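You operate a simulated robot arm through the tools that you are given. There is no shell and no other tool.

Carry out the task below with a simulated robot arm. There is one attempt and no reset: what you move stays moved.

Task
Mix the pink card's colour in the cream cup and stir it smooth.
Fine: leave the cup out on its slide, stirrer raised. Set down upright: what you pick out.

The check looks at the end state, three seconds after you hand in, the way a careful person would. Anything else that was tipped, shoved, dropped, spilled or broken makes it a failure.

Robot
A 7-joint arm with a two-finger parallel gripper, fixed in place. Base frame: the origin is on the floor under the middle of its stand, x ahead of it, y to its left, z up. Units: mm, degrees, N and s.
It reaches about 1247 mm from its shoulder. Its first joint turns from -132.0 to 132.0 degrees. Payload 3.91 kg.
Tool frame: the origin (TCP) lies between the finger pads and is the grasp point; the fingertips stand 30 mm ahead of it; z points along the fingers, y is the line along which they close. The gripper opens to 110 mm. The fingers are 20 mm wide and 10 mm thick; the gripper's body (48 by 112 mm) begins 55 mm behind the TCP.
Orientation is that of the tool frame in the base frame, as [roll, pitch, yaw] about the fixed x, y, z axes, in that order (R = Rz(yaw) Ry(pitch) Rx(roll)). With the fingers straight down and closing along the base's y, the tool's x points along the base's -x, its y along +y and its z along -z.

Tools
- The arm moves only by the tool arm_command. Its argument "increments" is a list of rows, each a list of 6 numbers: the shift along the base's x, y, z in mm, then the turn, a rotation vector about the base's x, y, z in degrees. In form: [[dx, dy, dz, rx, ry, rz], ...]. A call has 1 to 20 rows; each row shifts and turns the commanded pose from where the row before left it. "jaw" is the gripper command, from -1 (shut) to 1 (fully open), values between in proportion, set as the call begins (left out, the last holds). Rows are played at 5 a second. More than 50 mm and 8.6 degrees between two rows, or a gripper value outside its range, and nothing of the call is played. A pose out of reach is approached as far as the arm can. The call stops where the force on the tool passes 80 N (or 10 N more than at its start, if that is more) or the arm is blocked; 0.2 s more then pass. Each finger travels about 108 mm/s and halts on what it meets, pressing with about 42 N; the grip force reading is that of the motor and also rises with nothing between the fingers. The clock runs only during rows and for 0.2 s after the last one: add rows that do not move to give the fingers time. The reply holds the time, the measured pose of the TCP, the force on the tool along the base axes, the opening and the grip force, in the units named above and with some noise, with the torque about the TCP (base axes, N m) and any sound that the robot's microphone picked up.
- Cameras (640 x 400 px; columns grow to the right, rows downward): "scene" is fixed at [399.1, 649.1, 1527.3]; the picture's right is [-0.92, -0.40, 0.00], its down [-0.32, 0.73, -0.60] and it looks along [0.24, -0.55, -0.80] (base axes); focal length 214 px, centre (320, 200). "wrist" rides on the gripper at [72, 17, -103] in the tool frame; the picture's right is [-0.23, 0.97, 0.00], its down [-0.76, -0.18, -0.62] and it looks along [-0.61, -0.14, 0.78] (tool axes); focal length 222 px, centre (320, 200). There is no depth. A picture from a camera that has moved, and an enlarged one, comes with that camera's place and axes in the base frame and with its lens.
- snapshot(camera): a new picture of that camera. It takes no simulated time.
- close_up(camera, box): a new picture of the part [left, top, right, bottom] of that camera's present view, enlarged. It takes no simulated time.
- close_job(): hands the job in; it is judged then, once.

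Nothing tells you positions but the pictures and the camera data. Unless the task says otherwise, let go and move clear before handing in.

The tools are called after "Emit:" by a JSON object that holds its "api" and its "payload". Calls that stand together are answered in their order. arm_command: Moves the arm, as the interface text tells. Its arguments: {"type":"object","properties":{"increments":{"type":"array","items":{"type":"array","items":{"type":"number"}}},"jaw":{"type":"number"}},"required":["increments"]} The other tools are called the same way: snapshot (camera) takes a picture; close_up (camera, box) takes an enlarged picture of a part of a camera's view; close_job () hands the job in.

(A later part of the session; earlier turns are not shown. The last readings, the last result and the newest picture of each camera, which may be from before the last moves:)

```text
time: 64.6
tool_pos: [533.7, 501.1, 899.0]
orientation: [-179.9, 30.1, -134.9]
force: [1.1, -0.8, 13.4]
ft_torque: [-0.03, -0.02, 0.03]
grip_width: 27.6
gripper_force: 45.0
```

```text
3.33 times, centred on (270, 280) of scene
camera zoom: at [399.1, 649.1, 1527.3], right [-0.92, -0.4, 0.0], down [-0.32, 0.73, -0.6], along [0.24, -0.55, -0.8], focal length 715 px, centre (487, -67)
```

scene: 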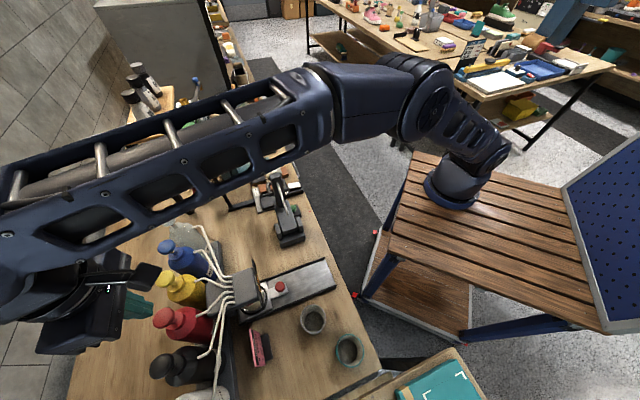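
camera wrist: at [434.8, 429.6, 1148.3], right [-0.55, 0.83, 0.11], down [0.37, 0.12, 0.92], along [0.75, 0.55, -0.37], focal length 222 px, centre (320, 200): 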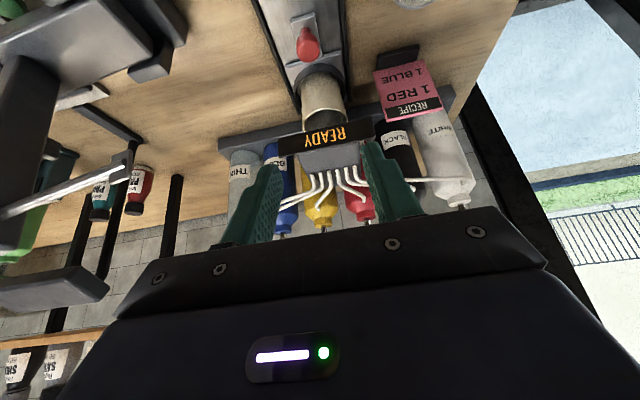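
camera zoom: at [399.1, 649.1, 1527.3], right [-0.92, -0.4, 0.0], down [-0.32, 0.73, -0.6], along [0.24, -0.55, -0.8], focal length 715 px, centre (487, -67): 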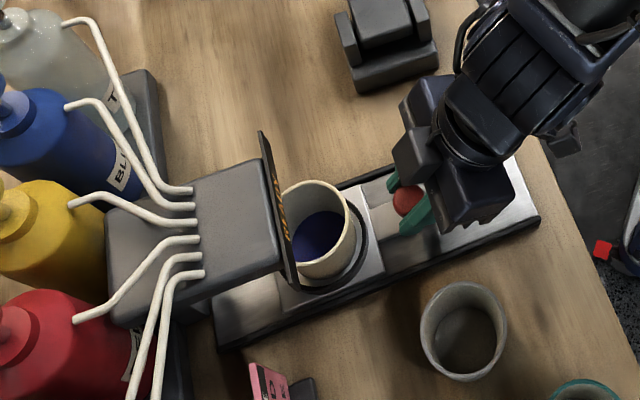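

The cup now holds blue on top of red. Continuing to pull the slide out smoothly.

Emit:
{"api": "arm_command", "payload": {"increments": [[-2, -2, 0, 0, 0, 0], [-4, -4, 0, 0, 0, 0], [-5, -5, 0, 0, 0, 0], [-6, -6, 0, 0, 0, 0], [-6, -6, 0, 0, 0, 0], [-6, -6, 0, 0, 0, 0], [-4, -4, 0, 0, 0, 0], [-2, -2, 0, 0, 0, 0], [0, 0, 0, 0, 0, 0]]}}

Emit:
{"api": "arm_command", "payload": {"increments": [[-2, -2, 0, 0, 0, 0], [-4, -4, 0, 0, 0, 0], [-5, -5, 0, 0, 0, 0], [-6, -6, 0, 0, 0, 0], [-6, -6, 0, 0, 0, 0], [-6, -6, 0, 0, 0, 0], [-4, -4, 0, 0, 0, 0], [-2, -2, 0, 0, 0, 0], [0, 0, 0, 0, 0, 0]]}}

Emit:
{"api": "close_up", "payload": {"camera": "scene", "box": [220, 220, 400, 340]}}

```text
time: 66.6
tool_pos: [498.5, 466.5, 899.1]
orientation: [180.0, 30.0, -135.1]
force: [-4.4, 4.2, 22.5]
ft_torque: [0.11, 0.06, 0.02]
grip_width: 27.4
gripper_force: 44.5
```

```text
time: 68.6
tool_pos: [462.9, 432.6, 898.1]
orientation: [-180.0, 30.1, -135.2]
force: [-2.9, 3.7, 21.1]
ft_torque: [0.32, -0.08, -0.06]
grip_width: 27.5
gripper_force: 45.4
```

```text
3.33 times, centred on (310, 280) of scene
camera zoom: at [399.1, 649.1, 1527.3], right [-0.92, -0.4, 0.0], down [-0.32, 0.73, -0.6], along [0.24, -0.55, -0.8], focal length 715 px, centre (353, -67)
```

zoom: 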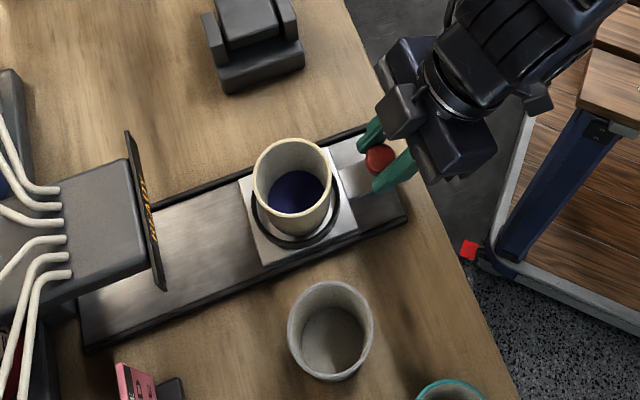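

Emit:
{"api": "arm_command", "payload": {"increments": [[-2, -2, 0.5, 0, 0, 0], [-2, -2, 0, 0, 0, 0], [-1.5, -1.5, 0, 0, 0, 0], [0, 0, 0, 0, 0, 0]]}}

Emit:
{"api": "arm_command", "payload": {"increments": [[-1, -1, 0, 0, 0, 0], [-1, -1, 0, 0, 0, 0], [0, 0, 0, 0, 0, 0]]}}

```text
time: 69.6
tool_pos: [457.3, 425.7, 899.3]
orientation: [-180.0, 29.9, -135.0]
force: [-6.8, 2.8, 5.6]
ft_torque: [-0.27, 0.51, -0.06]
grip_width: 27.3
gripper_force: 45.1
```

```text
time: 70.4
tool_pos: [455.5, 426.1, 898.1]
orientation: [180.0, 29.9, -135.0]
force: [-3.9, 4.2, -7.7]
ft_torque: [0.11, 0.04, 0.04]
grip_width: 27.4
gripper_force: 44.8
```

Emit:
{"api": "arm_command", "payload": {"increments": [[-1.2, -1.2, 0, 0, 0, 0], [-1.2, -1.2, 0, 0, 0, 0], [0, 0, 0, 0, 0, 0]]}}

Emit:
{"api": "close_up", "payload": {"camera": "scene", "box": [260, 240, 350, 320]}}

```text
time: 71.2
tool_pos: [455.0, 424.0, 897.8]
orientation: [180.0, 30.1, -135.1]
force: [20.0, 29.3, -16.7]
ft_torque: [0.45, -0.37, 0.02]
grip_width: 27.5
gripper_force: 44.8
```

```text
5.00 times, centred on (305, 280) of scene
camera zoom: at [399.1, 649.1, 1527.3], right [-0.92, -0.4, 0.0], down [-0.32, 0.73, -0.6], along [0.24, -0.55, -0.8], focal length 1072 px, centre (395, -200)
```

zoom: 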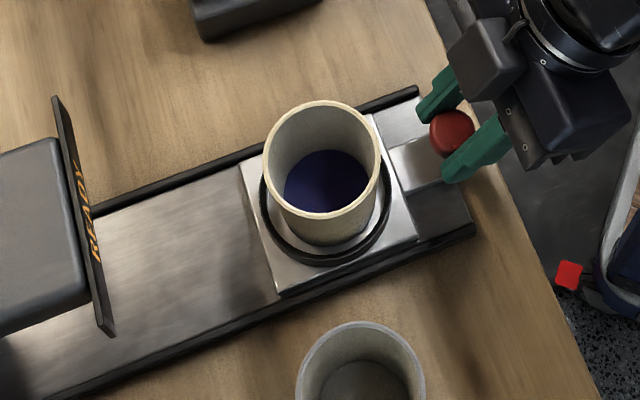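

The out-stop is reached, with 35 N pulling back. I'll relax, release and retreat.

Emit:
{"api": "arm_command", "payload": {"increments": [[0.8, 0.8, 0, 0, 0, 0], [0, 0, 0, 0, 0, 0]]}}

Emit:
{"api": "arm_command", "payload": {"increments": [[0, 0, 0, 0, 0, 0], [0, 0, 0, 0, 0, 0], [-7, -7, 17.3, 0, 0, 0], [-10, -10, 26, 0, 0, 0], [-10, -10, 30, 0, 0, 0], [0, 0, 45, -5.3, 5.3, 0], [0, 0, 45, -5.3, 5.3, 0], [0, 0, 45, -5.3, 5.3, 0], [0, 0, 20, -5.3, 5.3, 0], [0, 0, 0, 0, 0, 0]], "jaw": 0}}

Emit:
{"api": "snapshot", "payload": {"camera": "wrist"}}

Emit:
{"api": "close_up", "payload": {"camera": "scene", "box": [220, 140, 360, 320]}}

```text
time: 71.8
tool_pos: [455.5, 423.2, 898.0]
orientation: [179.9, 30.0, -135.1]
force: [14.1, 24.9, -0.4]
ft_torque: [0.52, -0.29, -0.05]
grip_width: 27.3
gripper_force: 45.3
```

```text
time: 74.0
tool_pos: [427.8, 396.2, 1127.6]
orientation: [179.9, -0.1, -134.9]
force: [0.2, -0.6, 0.3]
ft_torque: [-0.02, 0.02, 0.0]
grip_width: 55.4
gripper_force: 0.0
```

```text
taken
camera wrist: at [363.5, 355.2, 1230.2], right [-0.53, 0.85, 0.0], down [0.66, 0.41, 0.62], along [0.53, 0.33, -0.78], focal length 222 px, centre (320, 200)
```

wrist: 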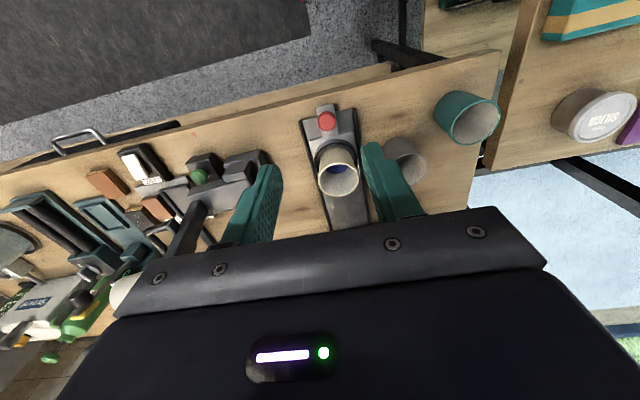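

```text
2.22 times, centred on (290, 230) of scene
camera zoom: at [399.1, 649.1, 1527.3], right [-0.92, -0.4, 0.0], down [-0.32, 0.73, -0.6], along [0.24, -0.55, -0.8], focal length 477 px, centre (387, 133)
```

zoom: 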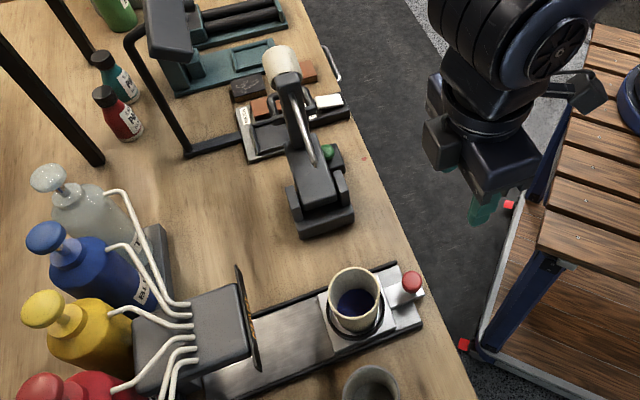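

The slide is back out with the cup still upright. For the stirrer, I'll approach its loop handle from the robot side with the tool horizontal, parallel to the hinge axis, so I can swing it down along its arc by rolling the wrist. First I'll move into that attitude well clear of it.

Emit:
{"api": "arm_command", "payload": {"increments": [[15, -15, 0, 5.3033, -5.3033, 0], [15, -15, 0, 5.3033, -5.3033, 0], [15, -15, 0, 5.3033, -5.3033, 0], [15, -15, 0, 5.3033, -5.3033, 0], [15, -15, 0, 5.3033, -5.3033, 0], [15, -15, 0, 5.3033, -5.3033, 0], [0, 0, 0, 0, 0, 0]], "jaw": 0}}

Emit:
{"api": "snapshot", "payload": {"camera": "wrist"}}

Emit:
{"api": "snapshot", "payload": {"camera": "scene"}}

```text
time: 75.6
tool_pos: [517.4, 305.5, 1127.9]
orientation: [-180.0, 44.9, -135.1]
force: [0.0, -0.8, -0.2]
ft_torque: [0.0, 0.02, 0.03]
grip_width: 55.3
gripper_force: 0.1
```

```text
taken
camera wrist: at [417.1, 227.9, 1149.1], right [-0.57, 0.8, 0.16], down [0.2, -0.06, 0.98], along [0.79, 0.59, -0.12], focal length 222 px, centre (320, 200)
```

wrist: 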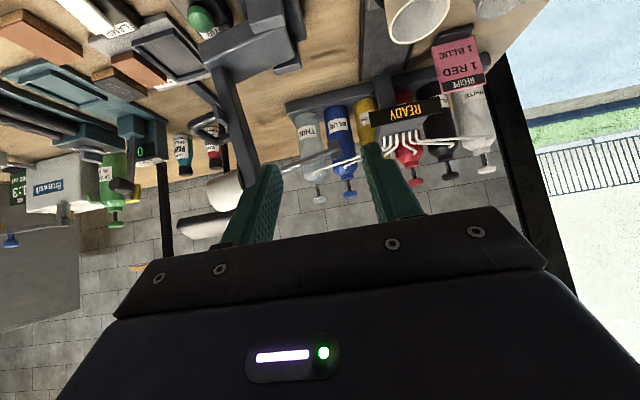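

```text
taken
```

scene: 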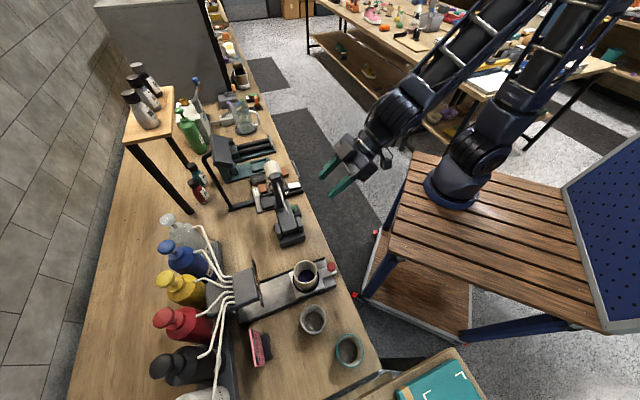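

Emit:
{"api": "arm_command", "payload": {"increments": [[13, -18.6, -10, 5.3033, -5.3033, 0], [13, -18.6, -10, 5.3033, -5.3033, 0], [13, -18.6, -10, 5.3033, -5.3033, 0], [13, -18.6, -10, 5.3033, -5.3033, 0], [13, -18.6, -10, 5.3033, -5.3033, 0], [13, -18.6, -10, 5.3033, -5.3033, 0], [0, 0, 0, 0, 0, 0]]}}

Emit:
{"api": "snapshot", "payload": {"camera": "wrist"}}

Emit:
{"api": "snapshot", "payload": {"camera": "scene"}}

```text
time: 77.2
tool_pos: [636.6, 219.4, 1081.0]
orientation: [118.0, 90.0, 163.0]
force: [0.4, 0.1, 0.6]
ft_torque: [0.01, 0.01, -0.02]
grip_width: 55.2
gripper_force: 0.0
out of reach, approached as far as the arm can: row 3, 4, 5
```

```text
taken
camera wrist: at [551.3, 156.6, 1008.4], right [-0.69, 0.69, 0.23], down [-0.32, -0.57, 0.76], along [0.65, 0.45, 0.61], focal length 222 px, centre (320, 200)
```

wrist: 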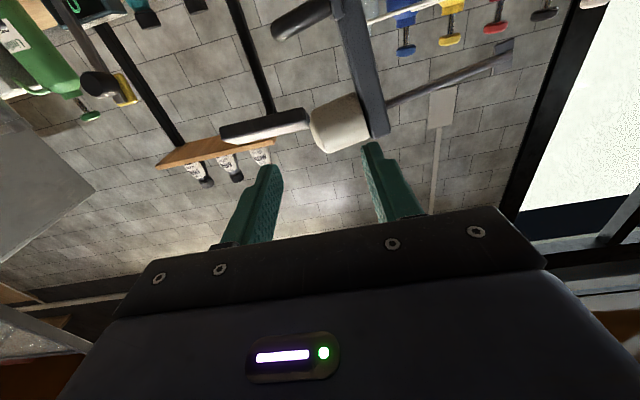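

```text
taken
```

scene: 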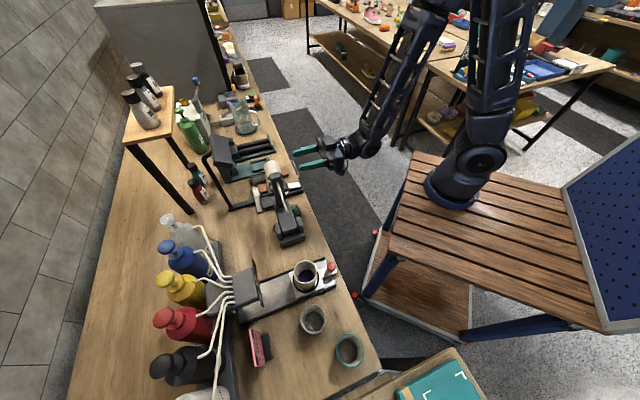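

The arm couldn't fold as far as I asked, but it now sits horizontal, pointing along the hinge axis, in front of the stirrer. I'll inspect the handle from here.

Emit:
{"api": "close_up", "payload": {"camera": "wrist", "box": [200, 0, 420, 160]}}

Emit:
{"api": "close_up", "payload": {"camera": "scene", "box": [240, 130, 360, 250]}}

```text
2.50 times, centred on (310, 80) of wrist
camera zoom: at [551.3, 156.6, 1008.4], right [-0.69, 0.69, 0.23], down [-0.32, -0.57, 0.76], along [0.65, 0.45, 0.61], focal length 555 px, centre (345, 500)
```

zoom: 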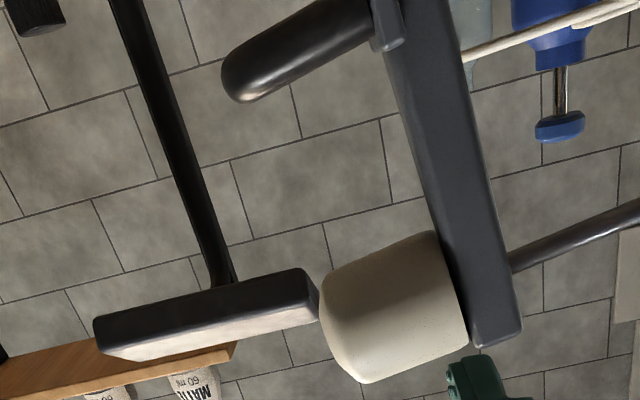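

```text
3.33 times, centred on (300, 190) of scene
camera zoom: at [399.1, 649.1, 1527.3], right [-0.92, -0.4, 0.0], down [-0.32, 0.73, -0.6], along [0.24, -0.55, -0.8], focal length 715 px, centre (387, 233)
```

zoom: 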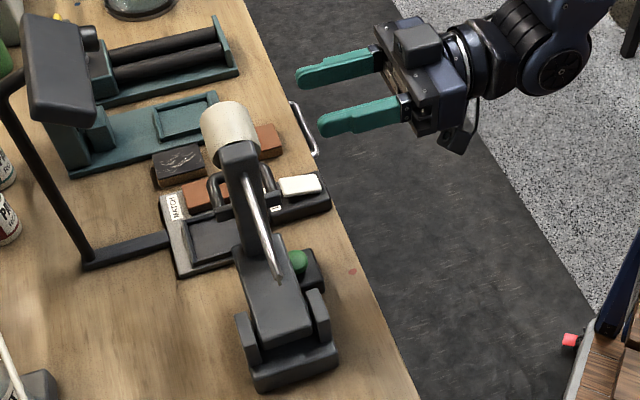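

This view shows it clearly: the loop's front leg is nearly horizontal at about z≈1005, the arm leans at about 77–80°, and the drum sits above the loop. I'll roll the wrist about 78° so the fingers straddle the loop from above and below.

Emit:
{"api": "arm_command", "payload": {"increments": [[0, 0, 0, 5.515, 5.515, 0], [0, 0, 0, 5.515, 5.515, 0], [0, 0, 0, 5.515, 5.515, 0], [0, 0, 0, 5.515, 5.515, 0], [0, 0, 0, 5.515, 5.515, 0], [0, 0, 0, 5.515, 5.515, 0], [0, 0, 0, 5.515, 5.515, 0], [0, 0, 0, 5.515, 5.515, 0], [0, 0, 0, 5.515, 5.515, 0], [0, 0, 0, 5.515, 5.515, 0], [0, 0, 0, 0, 0, 0]]}}

Emit:
{"api": "snapshot", "payload": {"camera": "wrist"}}

Emit:
{"api": "snapshot", "payload": {"camera": "scene"}}

```text
time: 79.6
tool_pos: [636.7, 220.0, 1081.0]
orientation: [90.1, 12.0, 135.0]
force: [-0.8, 0.4, -0.6]
ft_torque: [-0.02, 0.01, 0.02]
grip_width: 55.2
gripper_force: 0.1
out of reach, approached as far as the arm can: row 6
```

```text
taken
camera wrist: at [510.8, 196.8, 1082.3], right [0.01, -0.01, 1.0], down [0.11, -0.99, -0.02], along [0.99, 0.11, -0.01], focal length 222 px, centre (320, 200)
```

wrist: 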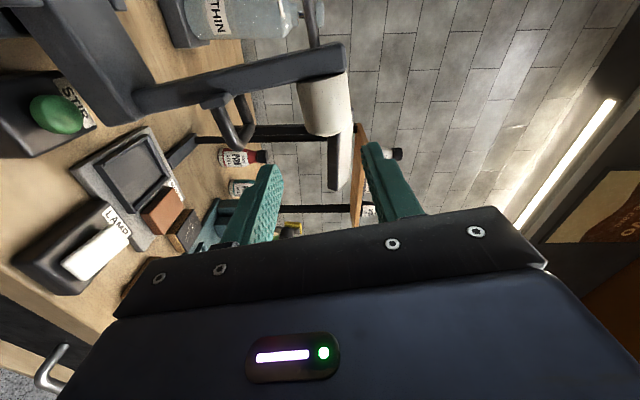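

```text
taken
```

scene: 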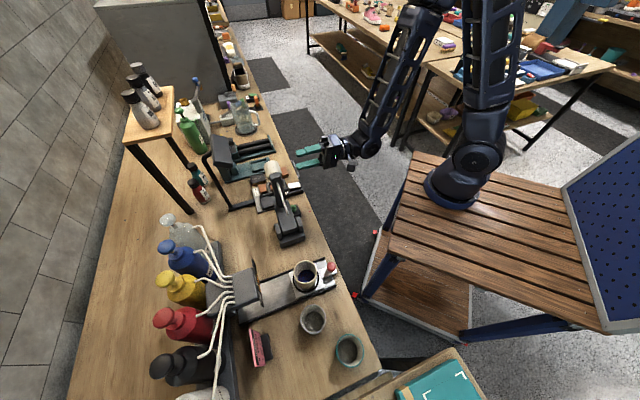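

Emit:
{"api": "close_up", "payload": {"camera": "wrist", "box": [120, 20, 380, 200]}}

Emit:
{"api": "close_up", "payload": {"camera": "wrist", "box": [0, 0, 220, 160]}}

```text
2.22 times, centred on (250, 110) of wrist
camera zoom: at [510.8, 196.8, 1082.3], right [0.01, -0.01, 1.0], down [0.11, -0.99, -0.02], along [0.99, 0.11, -0.01], focal length 494 px, centre (476, 400)
```

zoom: 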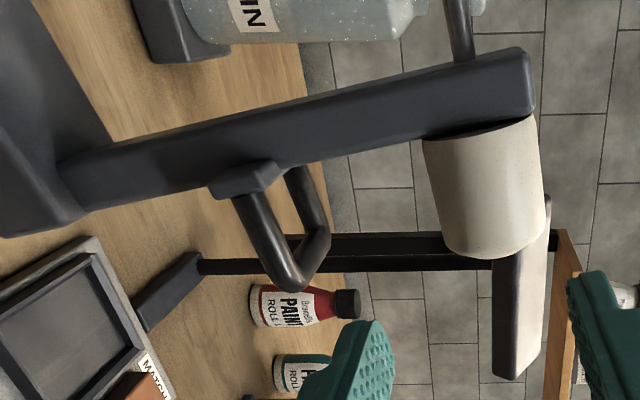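

```text
2.50 times, centred on (110, 80) of wrist
camera zoom: at [510.8, 196.8, 1082.3], right [0.01, -0.01, 1.0], down [0.11, -0.99, -0.02], along [0.99, 0.11, -0.01], focal length 555 px, centre (845, 500)
```

zoom: 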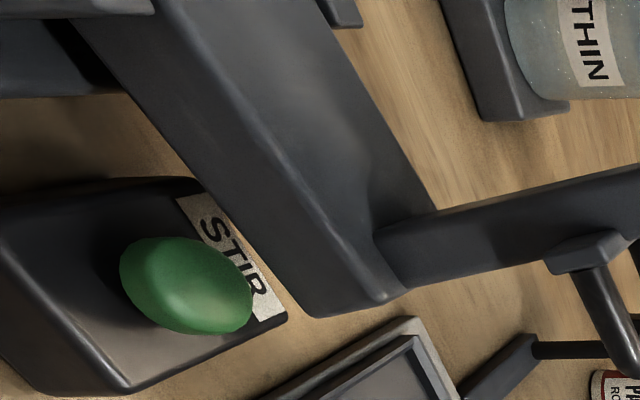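

The loop is now fully visible: front leg from (s −253, z 1001) to the crossbar at (s −284, z 1007), with legs at about ±26 mm across. The button beside it is labelled STIR. I'll narrow the fingers and drop to loop height, still clear of it.

Emit:
{"api": "arm_command", "payload": {"increments": [[-1, 1, -20, 0, 0, 0], [-1, 1, -20, 0, 0, 0], [0, 0, 0, 0, 0, 0]], "jaw": -0.36}}

Emit:
{"api": "snapshot", "payload": {"camera": "wrist"}}

```text
time: 80.4
tool_pos: [637.9, 222.4, 1040.1]
orientation: [90.0, 12.1, 135.1]
force: [0.3, 0.5, 0.6]
ft_torque: [0.0, 0.02, 0.0]
grip_width: 35.1
gripper_force: 0.0
```

```text
taken
camera wrist: at [510.8, 199.5, 1041.2], right [0.01, -0.01, 1.0], down [0.11, -0.99, -0.01], along [0.99, 0.11, -0.01], focal length 222 px, centre (320, 200)
```

wrist: 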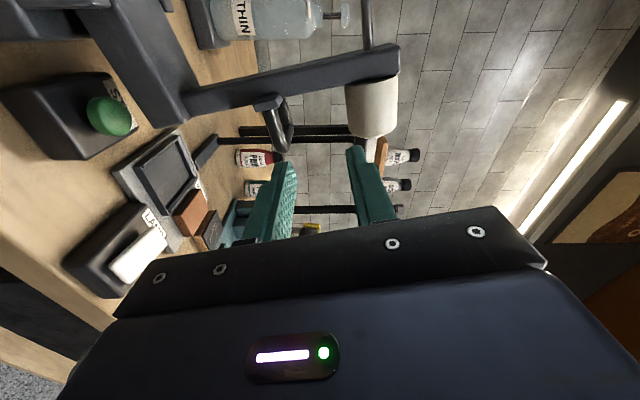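

Emit:
{"api": "arm_command", "payload": {"increments": [[-0.5, 0.5, -18, 0, 0, 0], [-0.5, 0.5, -18, 0, 0, 0], [0, 0, 0, 0, 0, 0]]}}

Emit:
{"api": "snapshot", "payload": {"camera": "wrist"}}

Emit:
{"api": "close_up", "payload": {"camera": "wrist", "box": [230, 60, 430, 220]}}

```text
time: 81.2
tool_pos: [634.8, 222.0, 1004.5]
orientation: [90.0, 12.1, 135.1]
force: [-0.4, -0.6, -0.3]
ft_torque: [0.03, -0.02, 0.01]
grip_width: 35.4
gripper_force: 0.1
```

```text
taken
camera wrist: at [507.9, 199.7, 1005.1], right [0.01, -0.01, 1.0], down [0.11, -0.99, -0.01], along [0.99, 0.11, -0.01], focal length 222 px, centre (320, 200)
```

wrist: 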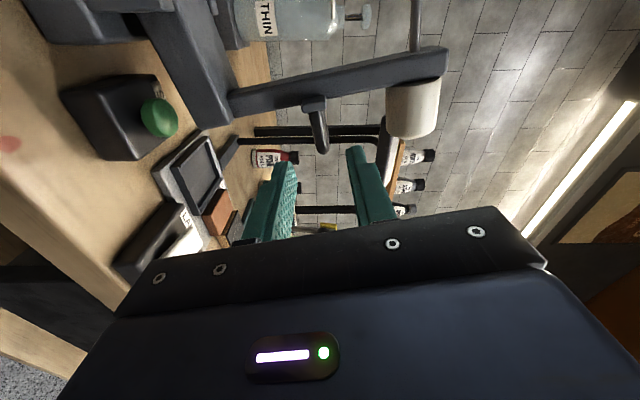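

```text
2.50 times, centred on (330, 140) of wrist
camera zoom: at [507.9, 199.7, 1005.1], right [0.01, -0.01, 1.0], down [0.11, -0.99, -0.01], along [0.99, 0.11, -0.01], focal length 555 px, centre (295, 350)
```

zoom: 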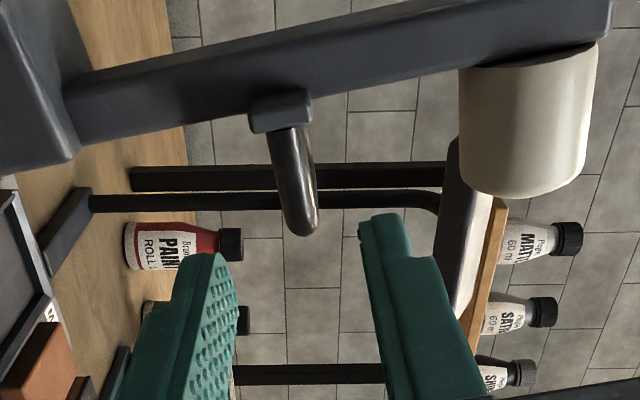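

The leg is well centred between the fingers. I'll advance along the tool axis so they straddle it.

Emit:
{"api": "arm_command", "payload": {"increments": [[13.3, 15, -1, 0, 0, 0], [13.3, 15, -0.5, 0, 0, 0], [13.3, 15, 0, 0, 0, 0], [0, 0, 0, 0, 0, 0]]}}

Emit:
{"api": "close_up", "payload": {"camera": "wrist", "box": [230, 60, 430, 220]}}

```text
time: 82.2
tool_pos: [672.6, 266.6, 1004.6]
orientation: [90.0, 12.1, 135.0]
force: [0.0, 0.2, 0.1]
ft_torque: [0.03, -0.02, -0.03]
grip_width: 35.1
gripper_force: 0.1
```

```text
2.50 times, centred on (330, 140) of wrist
camera zoom: at [547.2, 244.7, 1004.3], right [0.01, -0.01, 1.0], down [0.11, -0.99, -0.01], along [0.99, 0.11, -0.01], focal length 555 px, centre (295, 350)
```

zoom: 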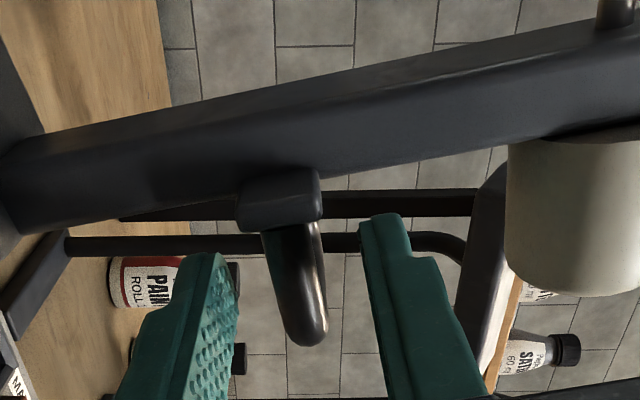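

Emit:
{"api": "arm_command", "payload": {"increments": [[7.5, 7.5, 0, 0, 0, 0], [7.5, 7.5, 0, 0, 0, 0], [0, 0, 0, 0, 0, 0]]}}

Emit:
{"api": "close_up", "payload": {"camera": "wrist", "box": [230, 60, 430, 220]}}

Emit:
{"api": "close_up", "payload": {"camera": "scene", "box": [230, 130, 350, 250]}}

```text
time: 83.0
tool_pos: [689.4, 281.2, 1003.2]
orientation: [89.9, 12.1, 135.0]
force: [-1.8, 0.2, 0.4]
ft_torque: [0.02, -0.02, 0.01]
grip_width: 35.3
gripper_force: 0.1
```

```text
2.50 times, centred on (330, 140) of wrist
camera zoom: at [562.7, 259.5, 1004.1], right [0.01, -0.01, 1.0], down [0.11, -0.99, -0.01], along [0.99, 0.11, -0.01], focal length 555 px, centre (295, 350)
```

zoom: 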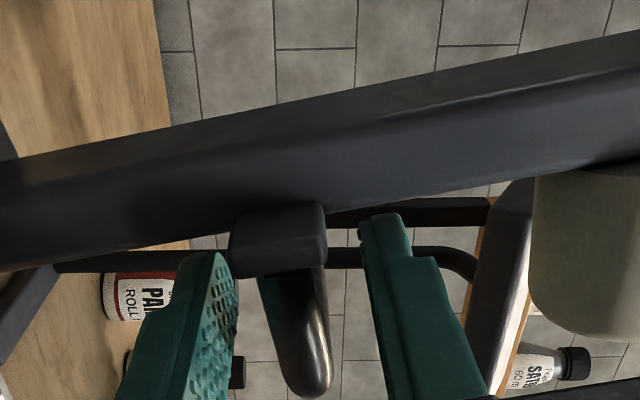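

```text
3.33 times, centred on (290, 190) of scene
camera zoom: at [399.1, 649.1, 1527.3], right [-0.92, -0.4, 0.0], down [-0.32, 0.73, -0.6], along [0.24, -0.55, -0.8], focal length 715 px, centre (420, 233)
```

zoom: 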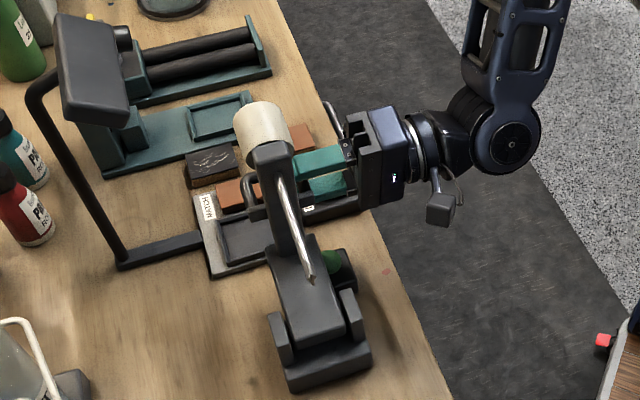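

Emit:
{"api": "arm_command", "payload": {"increments": [[2, -2, -0.5, 0, 0, 0], [0, 0, 0, 0, 0, 0], [0, 0, 0, 0, 0, 0]], "jaw": -1}}

Emit:
{"api": "close_up", "payload": {"camera": "wrist", "box": [230, 60, 430, 220]}}

```text
time: 83.8
tool_pos: [690.2, 282.1, 1003.3]
orientation: [89.8, 12.0, 135.2]
force: [-10.5, 15.1, 13.7]
ft_torque: [0.6, 0.74, 0.32]
grip_width: 12.1
gripper_force: 44.5
```

```text
2.50 times, centred on (330, 140) of wrist
camera zoom: at [563.2, 258.6, 1004.4], right [0.01, -0.01, 1.0], down [0.12, -0.99, -0.02], along [0.99, 0.12, -0.01], focal length 555 px, centre (295, 350)
```

zoom: 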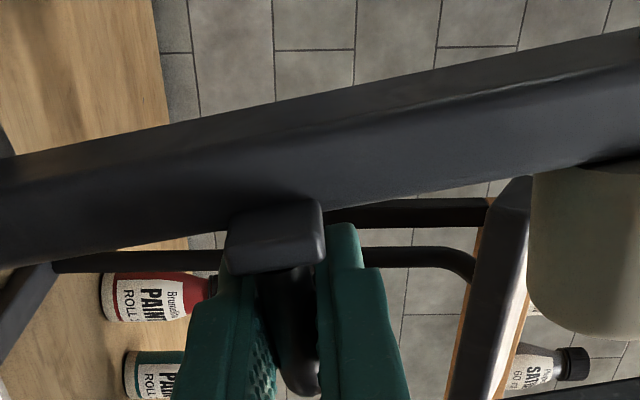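

Clamped on the leg, which measures 12 mm. I estimate the hinge at s≈−168, z≈895. I'd rather cage the loop loosely than clamp it hard, so I'll open slightly, shift outward a few millimetres, and advance so both legs lie between the fingers.

Emit:
{"api": "arm_command", "payload": {"increments": [[0, 0, 0, 0, 0, 0], [2, -2, 0.5, 0, 0, 0], [6, 6, 0, 0, 0, 0], [6, 6, 0, 0, 0, 0], [6, 6, 0, 0, 0, 0], [0, 0, 0, 0, 0, 0]], "jaw": -0.56}}

Emit:
{"api": "snapshot", "payload": {"camera": "wrist"}}

Emit:
{"api": "close_up", "payload": {"camera": "scene", "box": [230, 130, 350, 250]}}

```text
time: 85.2
tool_pos: [711.5, 295.4, 1002.8]
orientation: [90.0, 12.0, 135.0]
force: [0.2, -0.3, 0.6]
ft_torque: [0.03, 0.0, 0.0]
grip_width: 24.3
gripper_force: 0.0
```

```text
taken
camera wrist: at [584.1, 273.9, 1004.1], right [0.01, -0.01, 1.0], down [0.11, -0.99, -0.01], along [0.99, 0.11, -0.01], focal length 222 px, centre (320, 200)
```

wrist: 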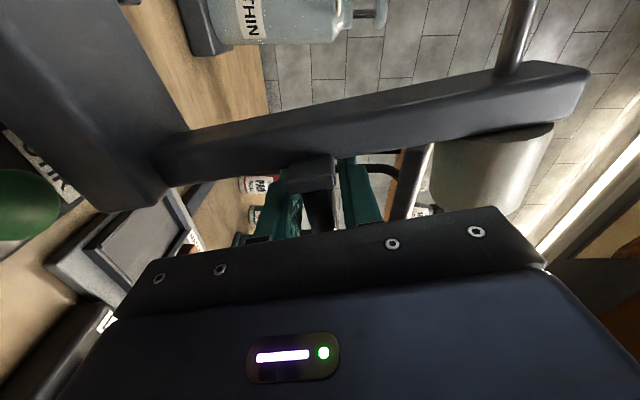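

```text
3.33 times, centred on (290, 190) of scene
camera zoom: at [399.1, 649.1, 1527.3], right [-0.92, -0.4, 0.0], down [-0.32, 0.73, -0.6], along [0.24, -0.55, -0.8], focal length 715 px, centre (420, 233)
```

zoom: 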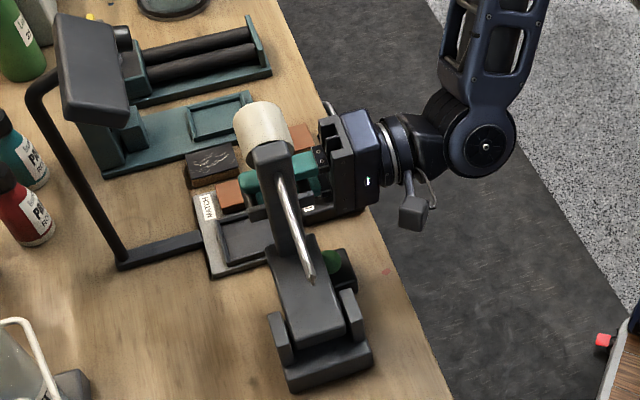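

Both legs are caged. Now I'll start swinging the stirrer along its arc in small batches: first 16°, with forces checked.

Emit:
{"api": "arm_command", "payload": {"increments": [[-5.51, 5.51, 7.01, -2.828, -2.828, 0], [-5.83, 5.83, 6.45, -2.828, -2.828, 0], [-6.14, 6.14, 5.86, -2.828, -2.828, 0], [-6.41, 6.41, 5.24, -2.828, -2.828, 0], [0, 0, 0, 0, 0, 0]], "jaw": -0.64}}

Emit:
{"api": "snapshot", "payload": {"camera": "wrist"}}

Emit:
{"api": "close_up", "payload": {"camera": "scene", "box": [230, 130, 350, 310]}}

```text
time: 86.4
tool_pos: [688.6, 318.7, 1028.3]
orientation: [90.0, 28.0, 135.0]
force: [-0.2, 0.1, -1.8]
ft_torque: [0.04, -0.01, -0.06]
grip_width: 20.6
gripper_force: 1.3
```

```text
taken
camera wrist: at [562.2, 295.8, 1008.8], right [-0.18, 0.18, 0.97], down [0.09, -0.97, 0.2], along [0.98, 0.13, 0.16], focal length 222 px, centre (320, 200)
```

wrist: 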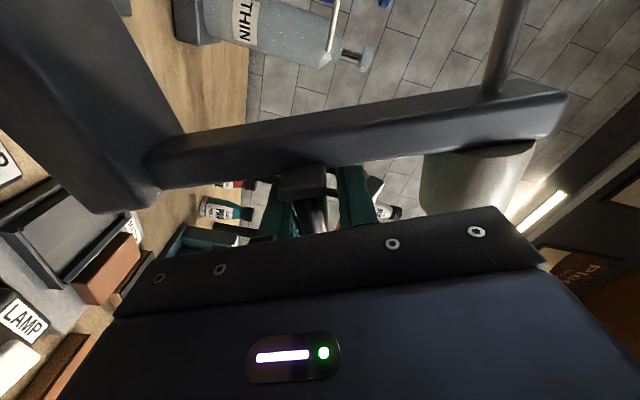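

```text
2.22 times, centred on (290, 220) of scene
camera zoom: at [399.1, 649.1, 1527.3], right [-0.92, -0.4, 0.0], down [-0.32, 0.73, -0.6], along [0.24, -0.55, -0.8], focal length 477 px, centre (387, 156)
```

zoom: 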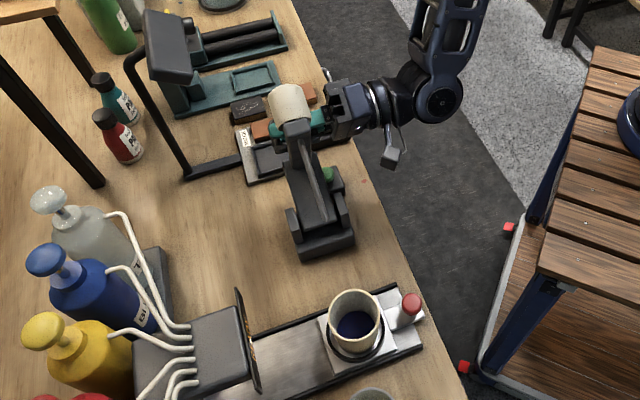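

It swings easily at under 2 N. Continuing the next 20°.

Emit:
{"api": "arm_command", "payload": {"increments": [[-6.66, 6.66, 4.59, -2.828, -2.828, 0], [-6.87, 6.87, 3.93, -2.828, -2.828, 0], [-7.05, 7.05, 3.24, -2.828, -2.828, 0], [-7.18, 7.18, 2.53, -2.828, -2.828, 0], [-7.3, 7.3, 1.82, -2.828, -2.828, 0], [0, 0, 0, 0, 0, 0]]}}

Emit:
{"api": "snapshot", "payload": {"camera": "wrist"}}

Emit:
{"api": "close_up", "payload": {"camera": "scene", "box": [230, 130, 350, 310]}}

```text
time: 87.8
tool_pos: [652.0, 355.3, 1043.7]
orientation: [90.1, 48.1, 135.1]
force: [0.4, -0.1, 0.0]
ft_torque: [0.03, 0.0, -0.01]
grip_width: 20.0
gripper_force: 0.0
```

```text
taken
camera wrist: at [535.2, 324.0, 1001.0], right [-0.41, 0.41, 0.82], down [0.01, -0.89, 0.45], along [0.91, 0.19, 0.36], focal length 222 px, centre (320, 200)
```

wrist: 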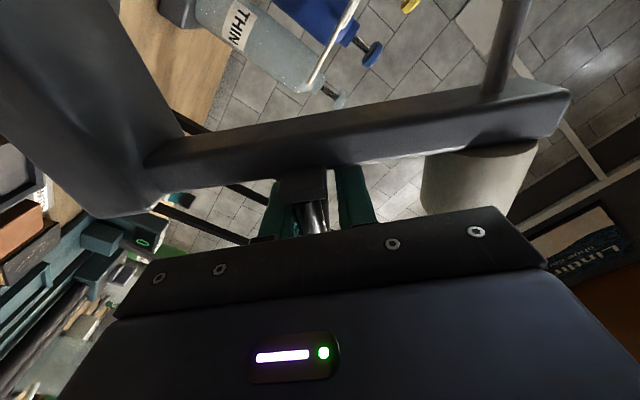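

```text
2.22 times, centred on (290, 220) of scene
camera zoom: at [399.1, 649.1, 1527.3], right [-0.92, -0.4, 0.0], down [-0.32, 0.73, -0.6], along [0.24, -0.55, -0.8], focal length 477 px, centre (387, 156)
```

zoom: 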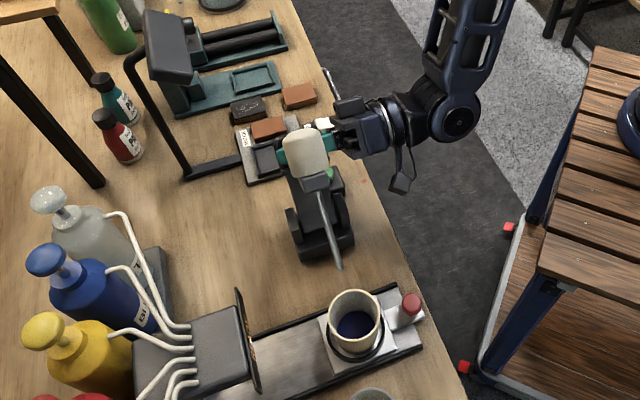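

Emit:
{"api": "arm_command", "payload": {"increments": [[-7.37, 7.37, 1.09, -2.828, -2.828, 0], [-7.4, 7.4, 0.37, -2.828, -2.828, 0], [-7.4, 7.4, -0.37, -2.828, -2.828, 0], [-7.37, 7.37, -1.09, -2.828, -2.828, 0], [-7.3, 7.3, -1.82, -2.828, -2.828, 0], [0, 0, 0, 0, 0, 0]]}}

Emit:
{"api": "snapshot", "payload": {"camera": "wrist"}}

Emit:
{"api": "close_up", "payload": {"camera": "scene", "box": [230, 130, 350, 310]}}

```text
time: 89.2
tool_pos: [615.6, 392.0, 1041.4]
orientation: [90.0, 68.1, 135.1]
force: [-0.1, 0.3, 1.2]
ft_torque: [-0.05, -0.03, 0.0]
grip_width: 19.9
gripper_force: 0.1
```

```text
taken
camera wrist: at [510.7, 347.0, 980.3], right [-0.58, 0.58, 0.57], down [-0.12, -0.76, 0.64], along [0.81, 0.3, 0.51], focal length 222 px, centre (320, 200)
```

wrist: 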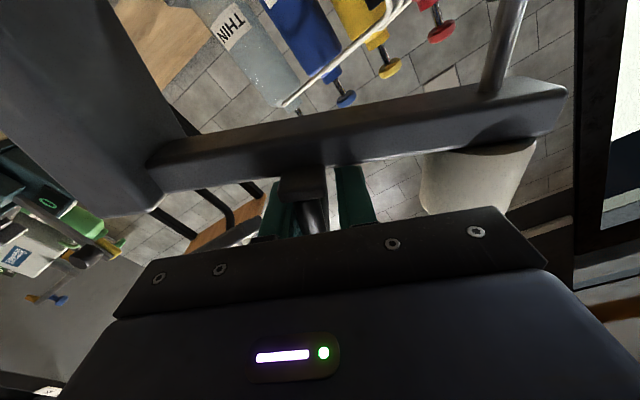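

```text
2.22 times, centred on (290, 220) of scene
camera zoom: at [399.1, 649.1, 1527.3], right [-0.92, -0.4, 0.0], down [-0.32, 0.73, -0.6], along [0.24, -0.55, -0.8], focal length 477 px, centre (387, 156)
```

zoom: 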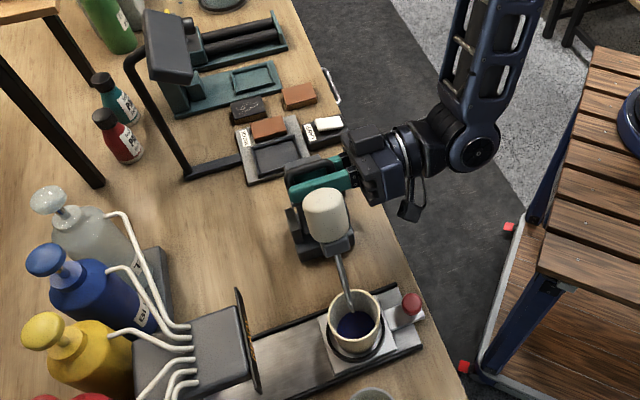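

The rod is descending right over the cup's centre. Continuing carefully.

Emit:
{"api": "arm_command", "payload": {"increments": [[-7.18, 7.18, -2.53, -2.828, -2.828, 0], [-7.05, 7.05, -3.24, -2.828, -2.828, 0], [-6.87, 6.87, -3.93, -2.828, -2.828, 0], [0, 0, 0, 0, 0, 0]]}}

Emit:
{"api": "close_up", "payload": {"camera": "scene", "box": [250, 200, 350, 310]}}

Emit:
{"api": "snapshot", "payload": {"camera": "wrist"}}

```text
time: 90.2
tool_pos: [594.1, 412.0, 1032.2]
orientation: [90.1, 80.1, 135.2]
force: [-0.4, -0.5, 0.1]
ft_torque: [0.05, -0.01, -0.02]
grip_width: 19.7
gripper_force: 0.1
```

```text
3.64 times, centred on (300, 255) of scene
camera zoom: at [399.1, 649.1, 1527.3], right [-0.92, -0.4, 0.0], down [-0.32, 0.73, -0.6], along [0.24, -0.55, -0.8], focal length 780 px, centre (393, 0)
```

zoom: 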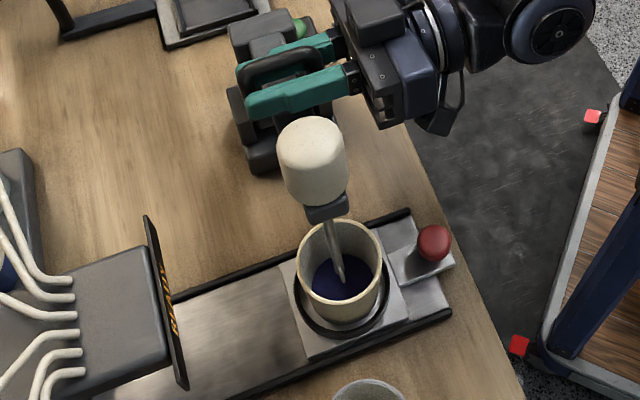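

```text
taken
camera wrist: at [499.8, 358.5, 963.5], right [-0.65, 0.65, 0.39], down [-0.22, -0.66, 0.72], along [0.73, 0.38, 0.57], focal length 222 px, centre (320, 200)
```

wrist: 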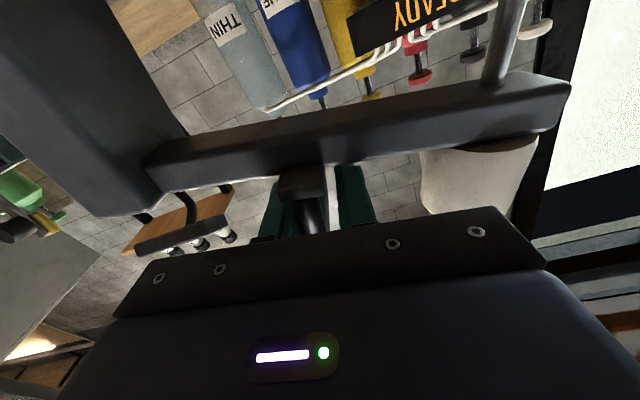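

Emit:
{"api": "arm_command", "payload": {"increments": [[-6.66, 6.66, -4.59, -2.828, -2.828, 0], [-6.41, 6.41, -5.24, -2.828, -2.828, 0], [0, 0, 0, 0, 0, 0]]}}

Emit:
{"api": "close_up", "payload": {"camera": "scene", "box": [250, 200, 350, 310]}}

Emit:
{"api": "snapshot", "payload": {"camera": "wrist"}}

```text
time: 91.0
tool_pos: [581.0, 425.1, 1023.0]
orientation: [91.5, 88.2, 136.5]
force: [-0.2, -0.5, 0.3]
ft_torque: [0.03, 0.02, -0.02]
grip_width: 19.8
gripper_force: 0.1
```

```text
3.64 times, centred on (300, 255) of scene
camera zoom: at [399.1, 649.1, 1527.3], right [-0.92, -0.4, 0.0], down [-0.32, 0.73, -0.6], along [0.24, -0.55, -0.8], focal length 780 px, centre (393, 0)
```

zoom: 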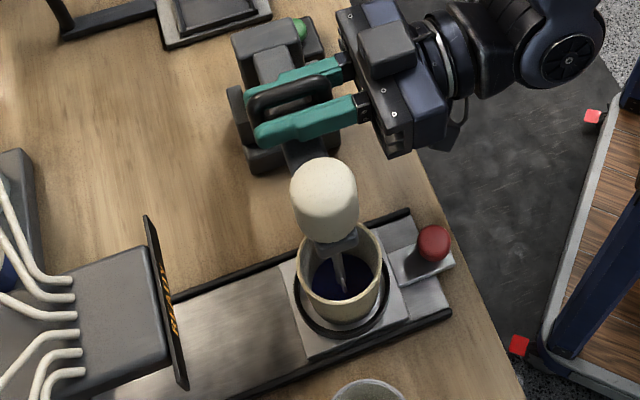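

```text
taken
camera wrist: at [493.6, 364.5, 950.6], right [-0.68, 0.68, 0.26], down [-0.3, -0.58, 0.76], along [0.67, 0.44, 0.6], focal length 222 px, centre (320, 200)
```

wrist: 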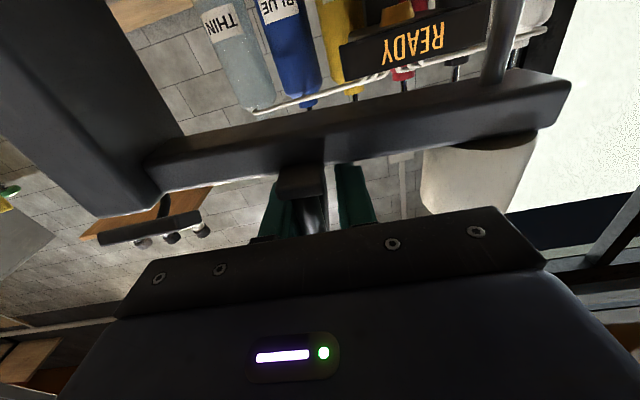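

Emit:
{"api": "arm_command", "payload": {"increments": [[-4.64, 4.64, -4.33, -2.121, -2.121, 0], [0, 0, 0, 0, 0, 0]]}}

Emit:
{"api": "close_up", "payload": {"camera": "scene", "box": [250, 200, 350, 310]}}

Emit:
{"api": "close_up", "payload": {"camera": "wrist", "box": [120, 40, 420, 240]}}

```text
time: 91.6
tool_pos: [576.3, 430.3, 1018.0]
orientation: [-92.9, 88.9, -47.9]
force: [0.1, -0.1, 0.0]
ft_torque: [0.02, 0.05, 0.0]
grip_width: 19.8
gripper_force: 0.0
```

```text
3.64 times, centred on (300, 255) of scene
camera zoom: at [399.1, 649.1, 1527.3], right [-0.92, -0.4, 0.0], down [-0.32, 0.73, -0.6], along [0.24, -0.55, -0.8], focal length 780 px, centre (393, 0)
```

zoom: 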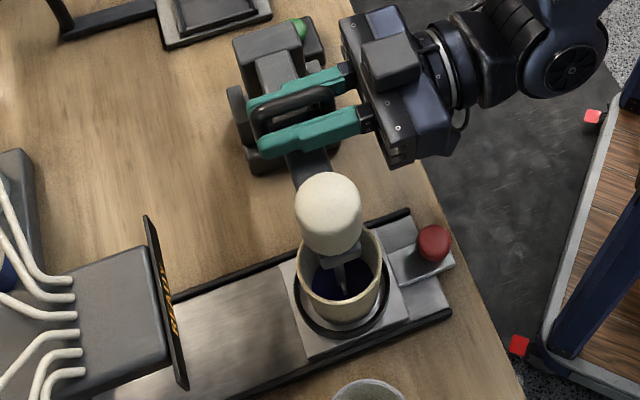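

```text
2.00 times, centred on (270, 140) of wrist
camera zoom: at [491.8, 366.5, 945.4], right [-0.69, 0.69, 0.21], down [-0.33, -0.56, 0.77], along [0.65, 0.46, 0.61], focal length 444 px, centre (420, 320)
```

zoom: 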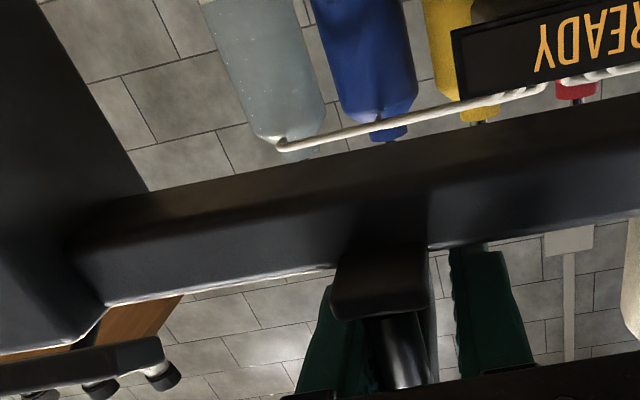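

Emit:
{"api": "arm_command", "payload": {"increments": [[-3, 3, -3, -1.414, -1.414, 0], [-2.9, 2.9, -3.2, -1.414, -1.414, 0], [0, 0, 0, 0, 0, 0]]}}

Emit:
{"api": "close_up", "payload": {"camera": "wrist", "box": [120, 40, 420, 240]}}

Emit:
{"api": "close_up", "payload": {"camera": "scene", "box": [250, 200, 350, 310]}}

```text
time: 92.4
tool_pos: [572.4, 435.7, 1014.7]
orientation: [-89.8, 84.9, -45.0]
force: [16.0, -14.0, 10.8]
ft_torque: [0.03, 0.11, 0.32]
grip_width: 30.6
gripper_force: 10.8
```

```text
2.00 times, centred on (270, 140) of wrist
camera zoom: at [490.4, 368.2, 938.7], right [-0.7, 0.7, 0.14], down [-0.36, -0.52, 0.77], along [0.62, 0.49, 0.62], focal length 444 px, centre (420, 320)
```

zoom: 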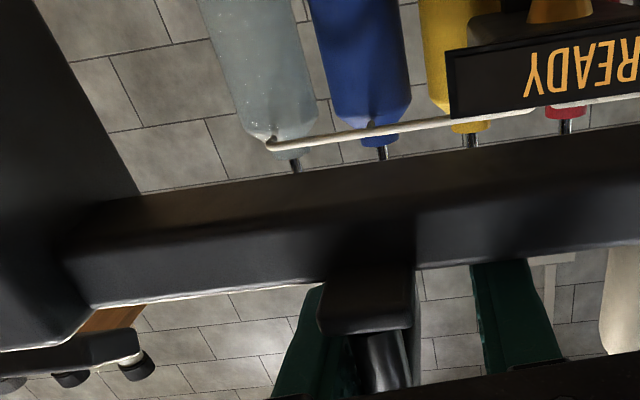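

```text
3.64 times, centred on (300, 255) of scene
camera zoom: at [399.1, 649.1, 1527.3], right [-0.92, -0.4, 0.0], down [-0.32, 0.73, -0.6], along [0.24, -0.55, -0.8], focal length 780 px, centre (393, 0)
```

zoom: 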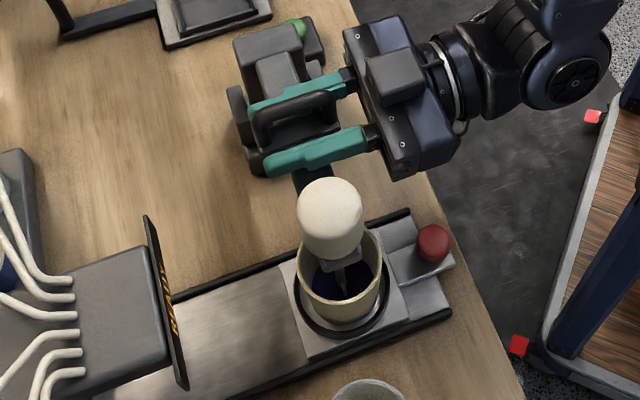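

The stirrer has reached its lower stop; the fingers were pushed apart gently against it. I'll back off slightly, open a little wider, and lift straight up out of the loop.

Emit:
{"api": "arm_command", "payload": {"increments": [[2.9, -2.9, 3.2, 1.414, 1.414, 0], [1.5, -1.5, 1.5, 0.7, 0.7, 0], [0, 0, 0, 0, 0, 0]]}}

Emit:
{"api": "close_up", "payload": {"camera": "scene", "box": [250, 200, 350, 310]}}

```text
time: 93.2
tool_pos: [575.3, 432.0, 1016.2]
orientation: [-91.9, 87.9, -46.8]
force: [1.8, -3.7, -1.6]
ft_torque: [0.02, 0.07, -0.07]
grip_width: 21.9
gripper_force: 2.1
```

```text
3.64 times, centred on (300, 255) of scene
camera zoom: at [399.1, 649.1, 1527.3], right [-0.92, -0.4, 0.0], down [-0.32, 0.73, -0.6], along [0.24, -0.55, -0.8], focal length 780 px, centre (393, 0)
```

zoom: 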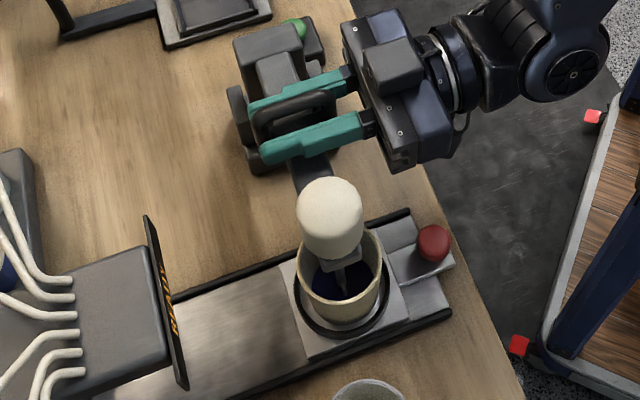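

Emit:
{"api": "arm_command", "payload": {"increments": [[0.7, -0.7, 0, 0, 0, 0], [0, 0, 0, 0, 0, 0], [0, 0, 10, 0, 0, 0], [0, 0, 15, 0, 0, 0], [0, 0, 20, 0, 0, 0], [0, 0, 20, 0, 0, 0], [0, 0, 0, 0, 0, 0]], "jaw": -0.3}}

Emit:
{"api": "close_up", "payload": {"camera": "scene", "box": [230, 180, 350, 310]}}

Emit:
{"api": "snapshot", "payload": {"camera": "wrist"}}

```text
time: 94.8
tool_pos: [575.2, 431.4, 1082.8]
orientation: [-91.5, 87.9, -46.4]
force: [-0.6, 0.7, -0.2]
ft_torque: [-0.02, -0.01, -0.04]
grip_width: 38.2
gripper_force: 0.1
```

```text
3.08 times, centred on (290, 245) of scene
camera zoom: at [399.1, 649.1, 1527.3], right [-0.92, -0.4, 0.0], down [-0.32, 0.73, -0.6], along [0.24, -0.55, -0.8], focal length 660 px, centre (412, 62)
```

zoom: 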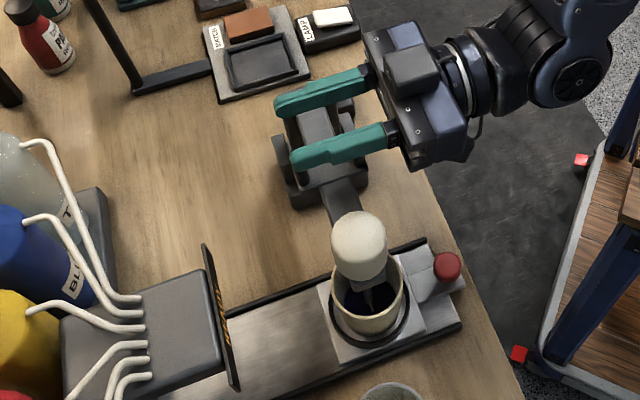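

```text
taken
camera wrist: at [491.9, 366.5, 1009.3], right [-0.69, 0.69, 0.19], down [-0.33, -0.55, 0.77], along [0.64, 0.47, 0.61], focal length 222 px, centre (320, 200)
```

wrist: 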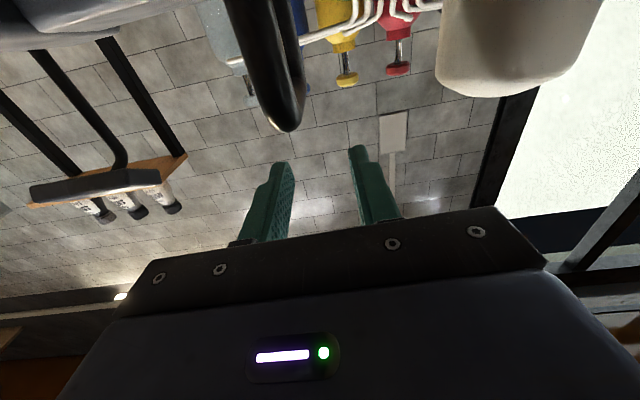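

The stirrer stays down in the cup. Now I'll rise, turn the tool to point straight down, and go to the STIR button.

Emit:
{"api": "arm_command", "payload": {"increments": [[0, 0, 40, 0.7, 0.7, 0], [0, 0, 40, 0.7, 0.7, 0], [0, 0, 0, -5.3033, 5.3033, 0], [0, 0, 0, -5.3033, 5.3033, 0], [0, 0, 0, -5.3033, 5.3033, 0], [0, 0, 0, -5.3033, 5.3033, 0], [0, 0, 0, -5.3033, 5.3033, 0], [0, 0, 0, -5.3033, 5.3033, 0], [0, 0, 0, -5.3033, 5.3033, 0], [0, 0, 0, -5.3033, 5.3033, 0], [0, 0, 0, -5.3033, 5.3033, 0], [0, 0, 0, -5.3033, 5.3033, 0], [0, 0, 0, -5.3033, 5.3033, 0], [0, 0, 0, -5.3033, 5.3033, 0], [0, 0, 0, 0, 0, 0]], "jaw": -1}}

Emit:
{"api": "snapshot", "payload": {"camera": "wrist"}}

Emit:
{"api": "snapshot", "payload": {"camera": "scene"}}

```text
time: 98.0
tool_pos: [583.7, 426.8, 1162.6]
orientation: [-177.4, 10.3, -134.9]
force: [-0.8, 0.4, -0.5]
ft_torque: [0.0, 0.0, -0.01]
grip_width: 0.0
gripper_force: 37.9
out of reach, approached as far as the arm can: row 8, 9
```

```text
taken
camera wrist: at [504.3, 376.5, 1250.3], right [-0.53, 0.85, 0.0], down [0.56, 0.35, 0.76], along [0.64, 0.4, -0.65], focal length 222 px, centre (320, 200)
```

wrist: 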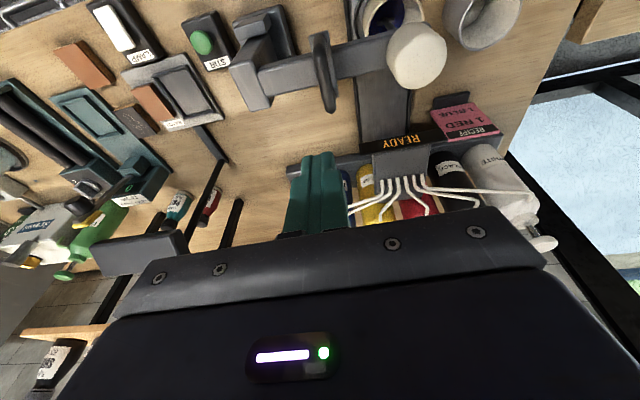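

```text
taken
```

scene: 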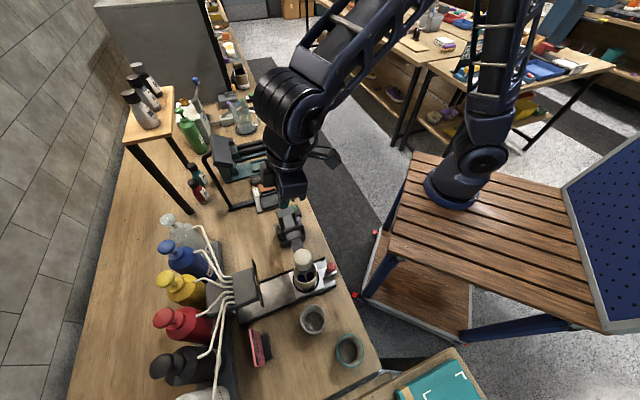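

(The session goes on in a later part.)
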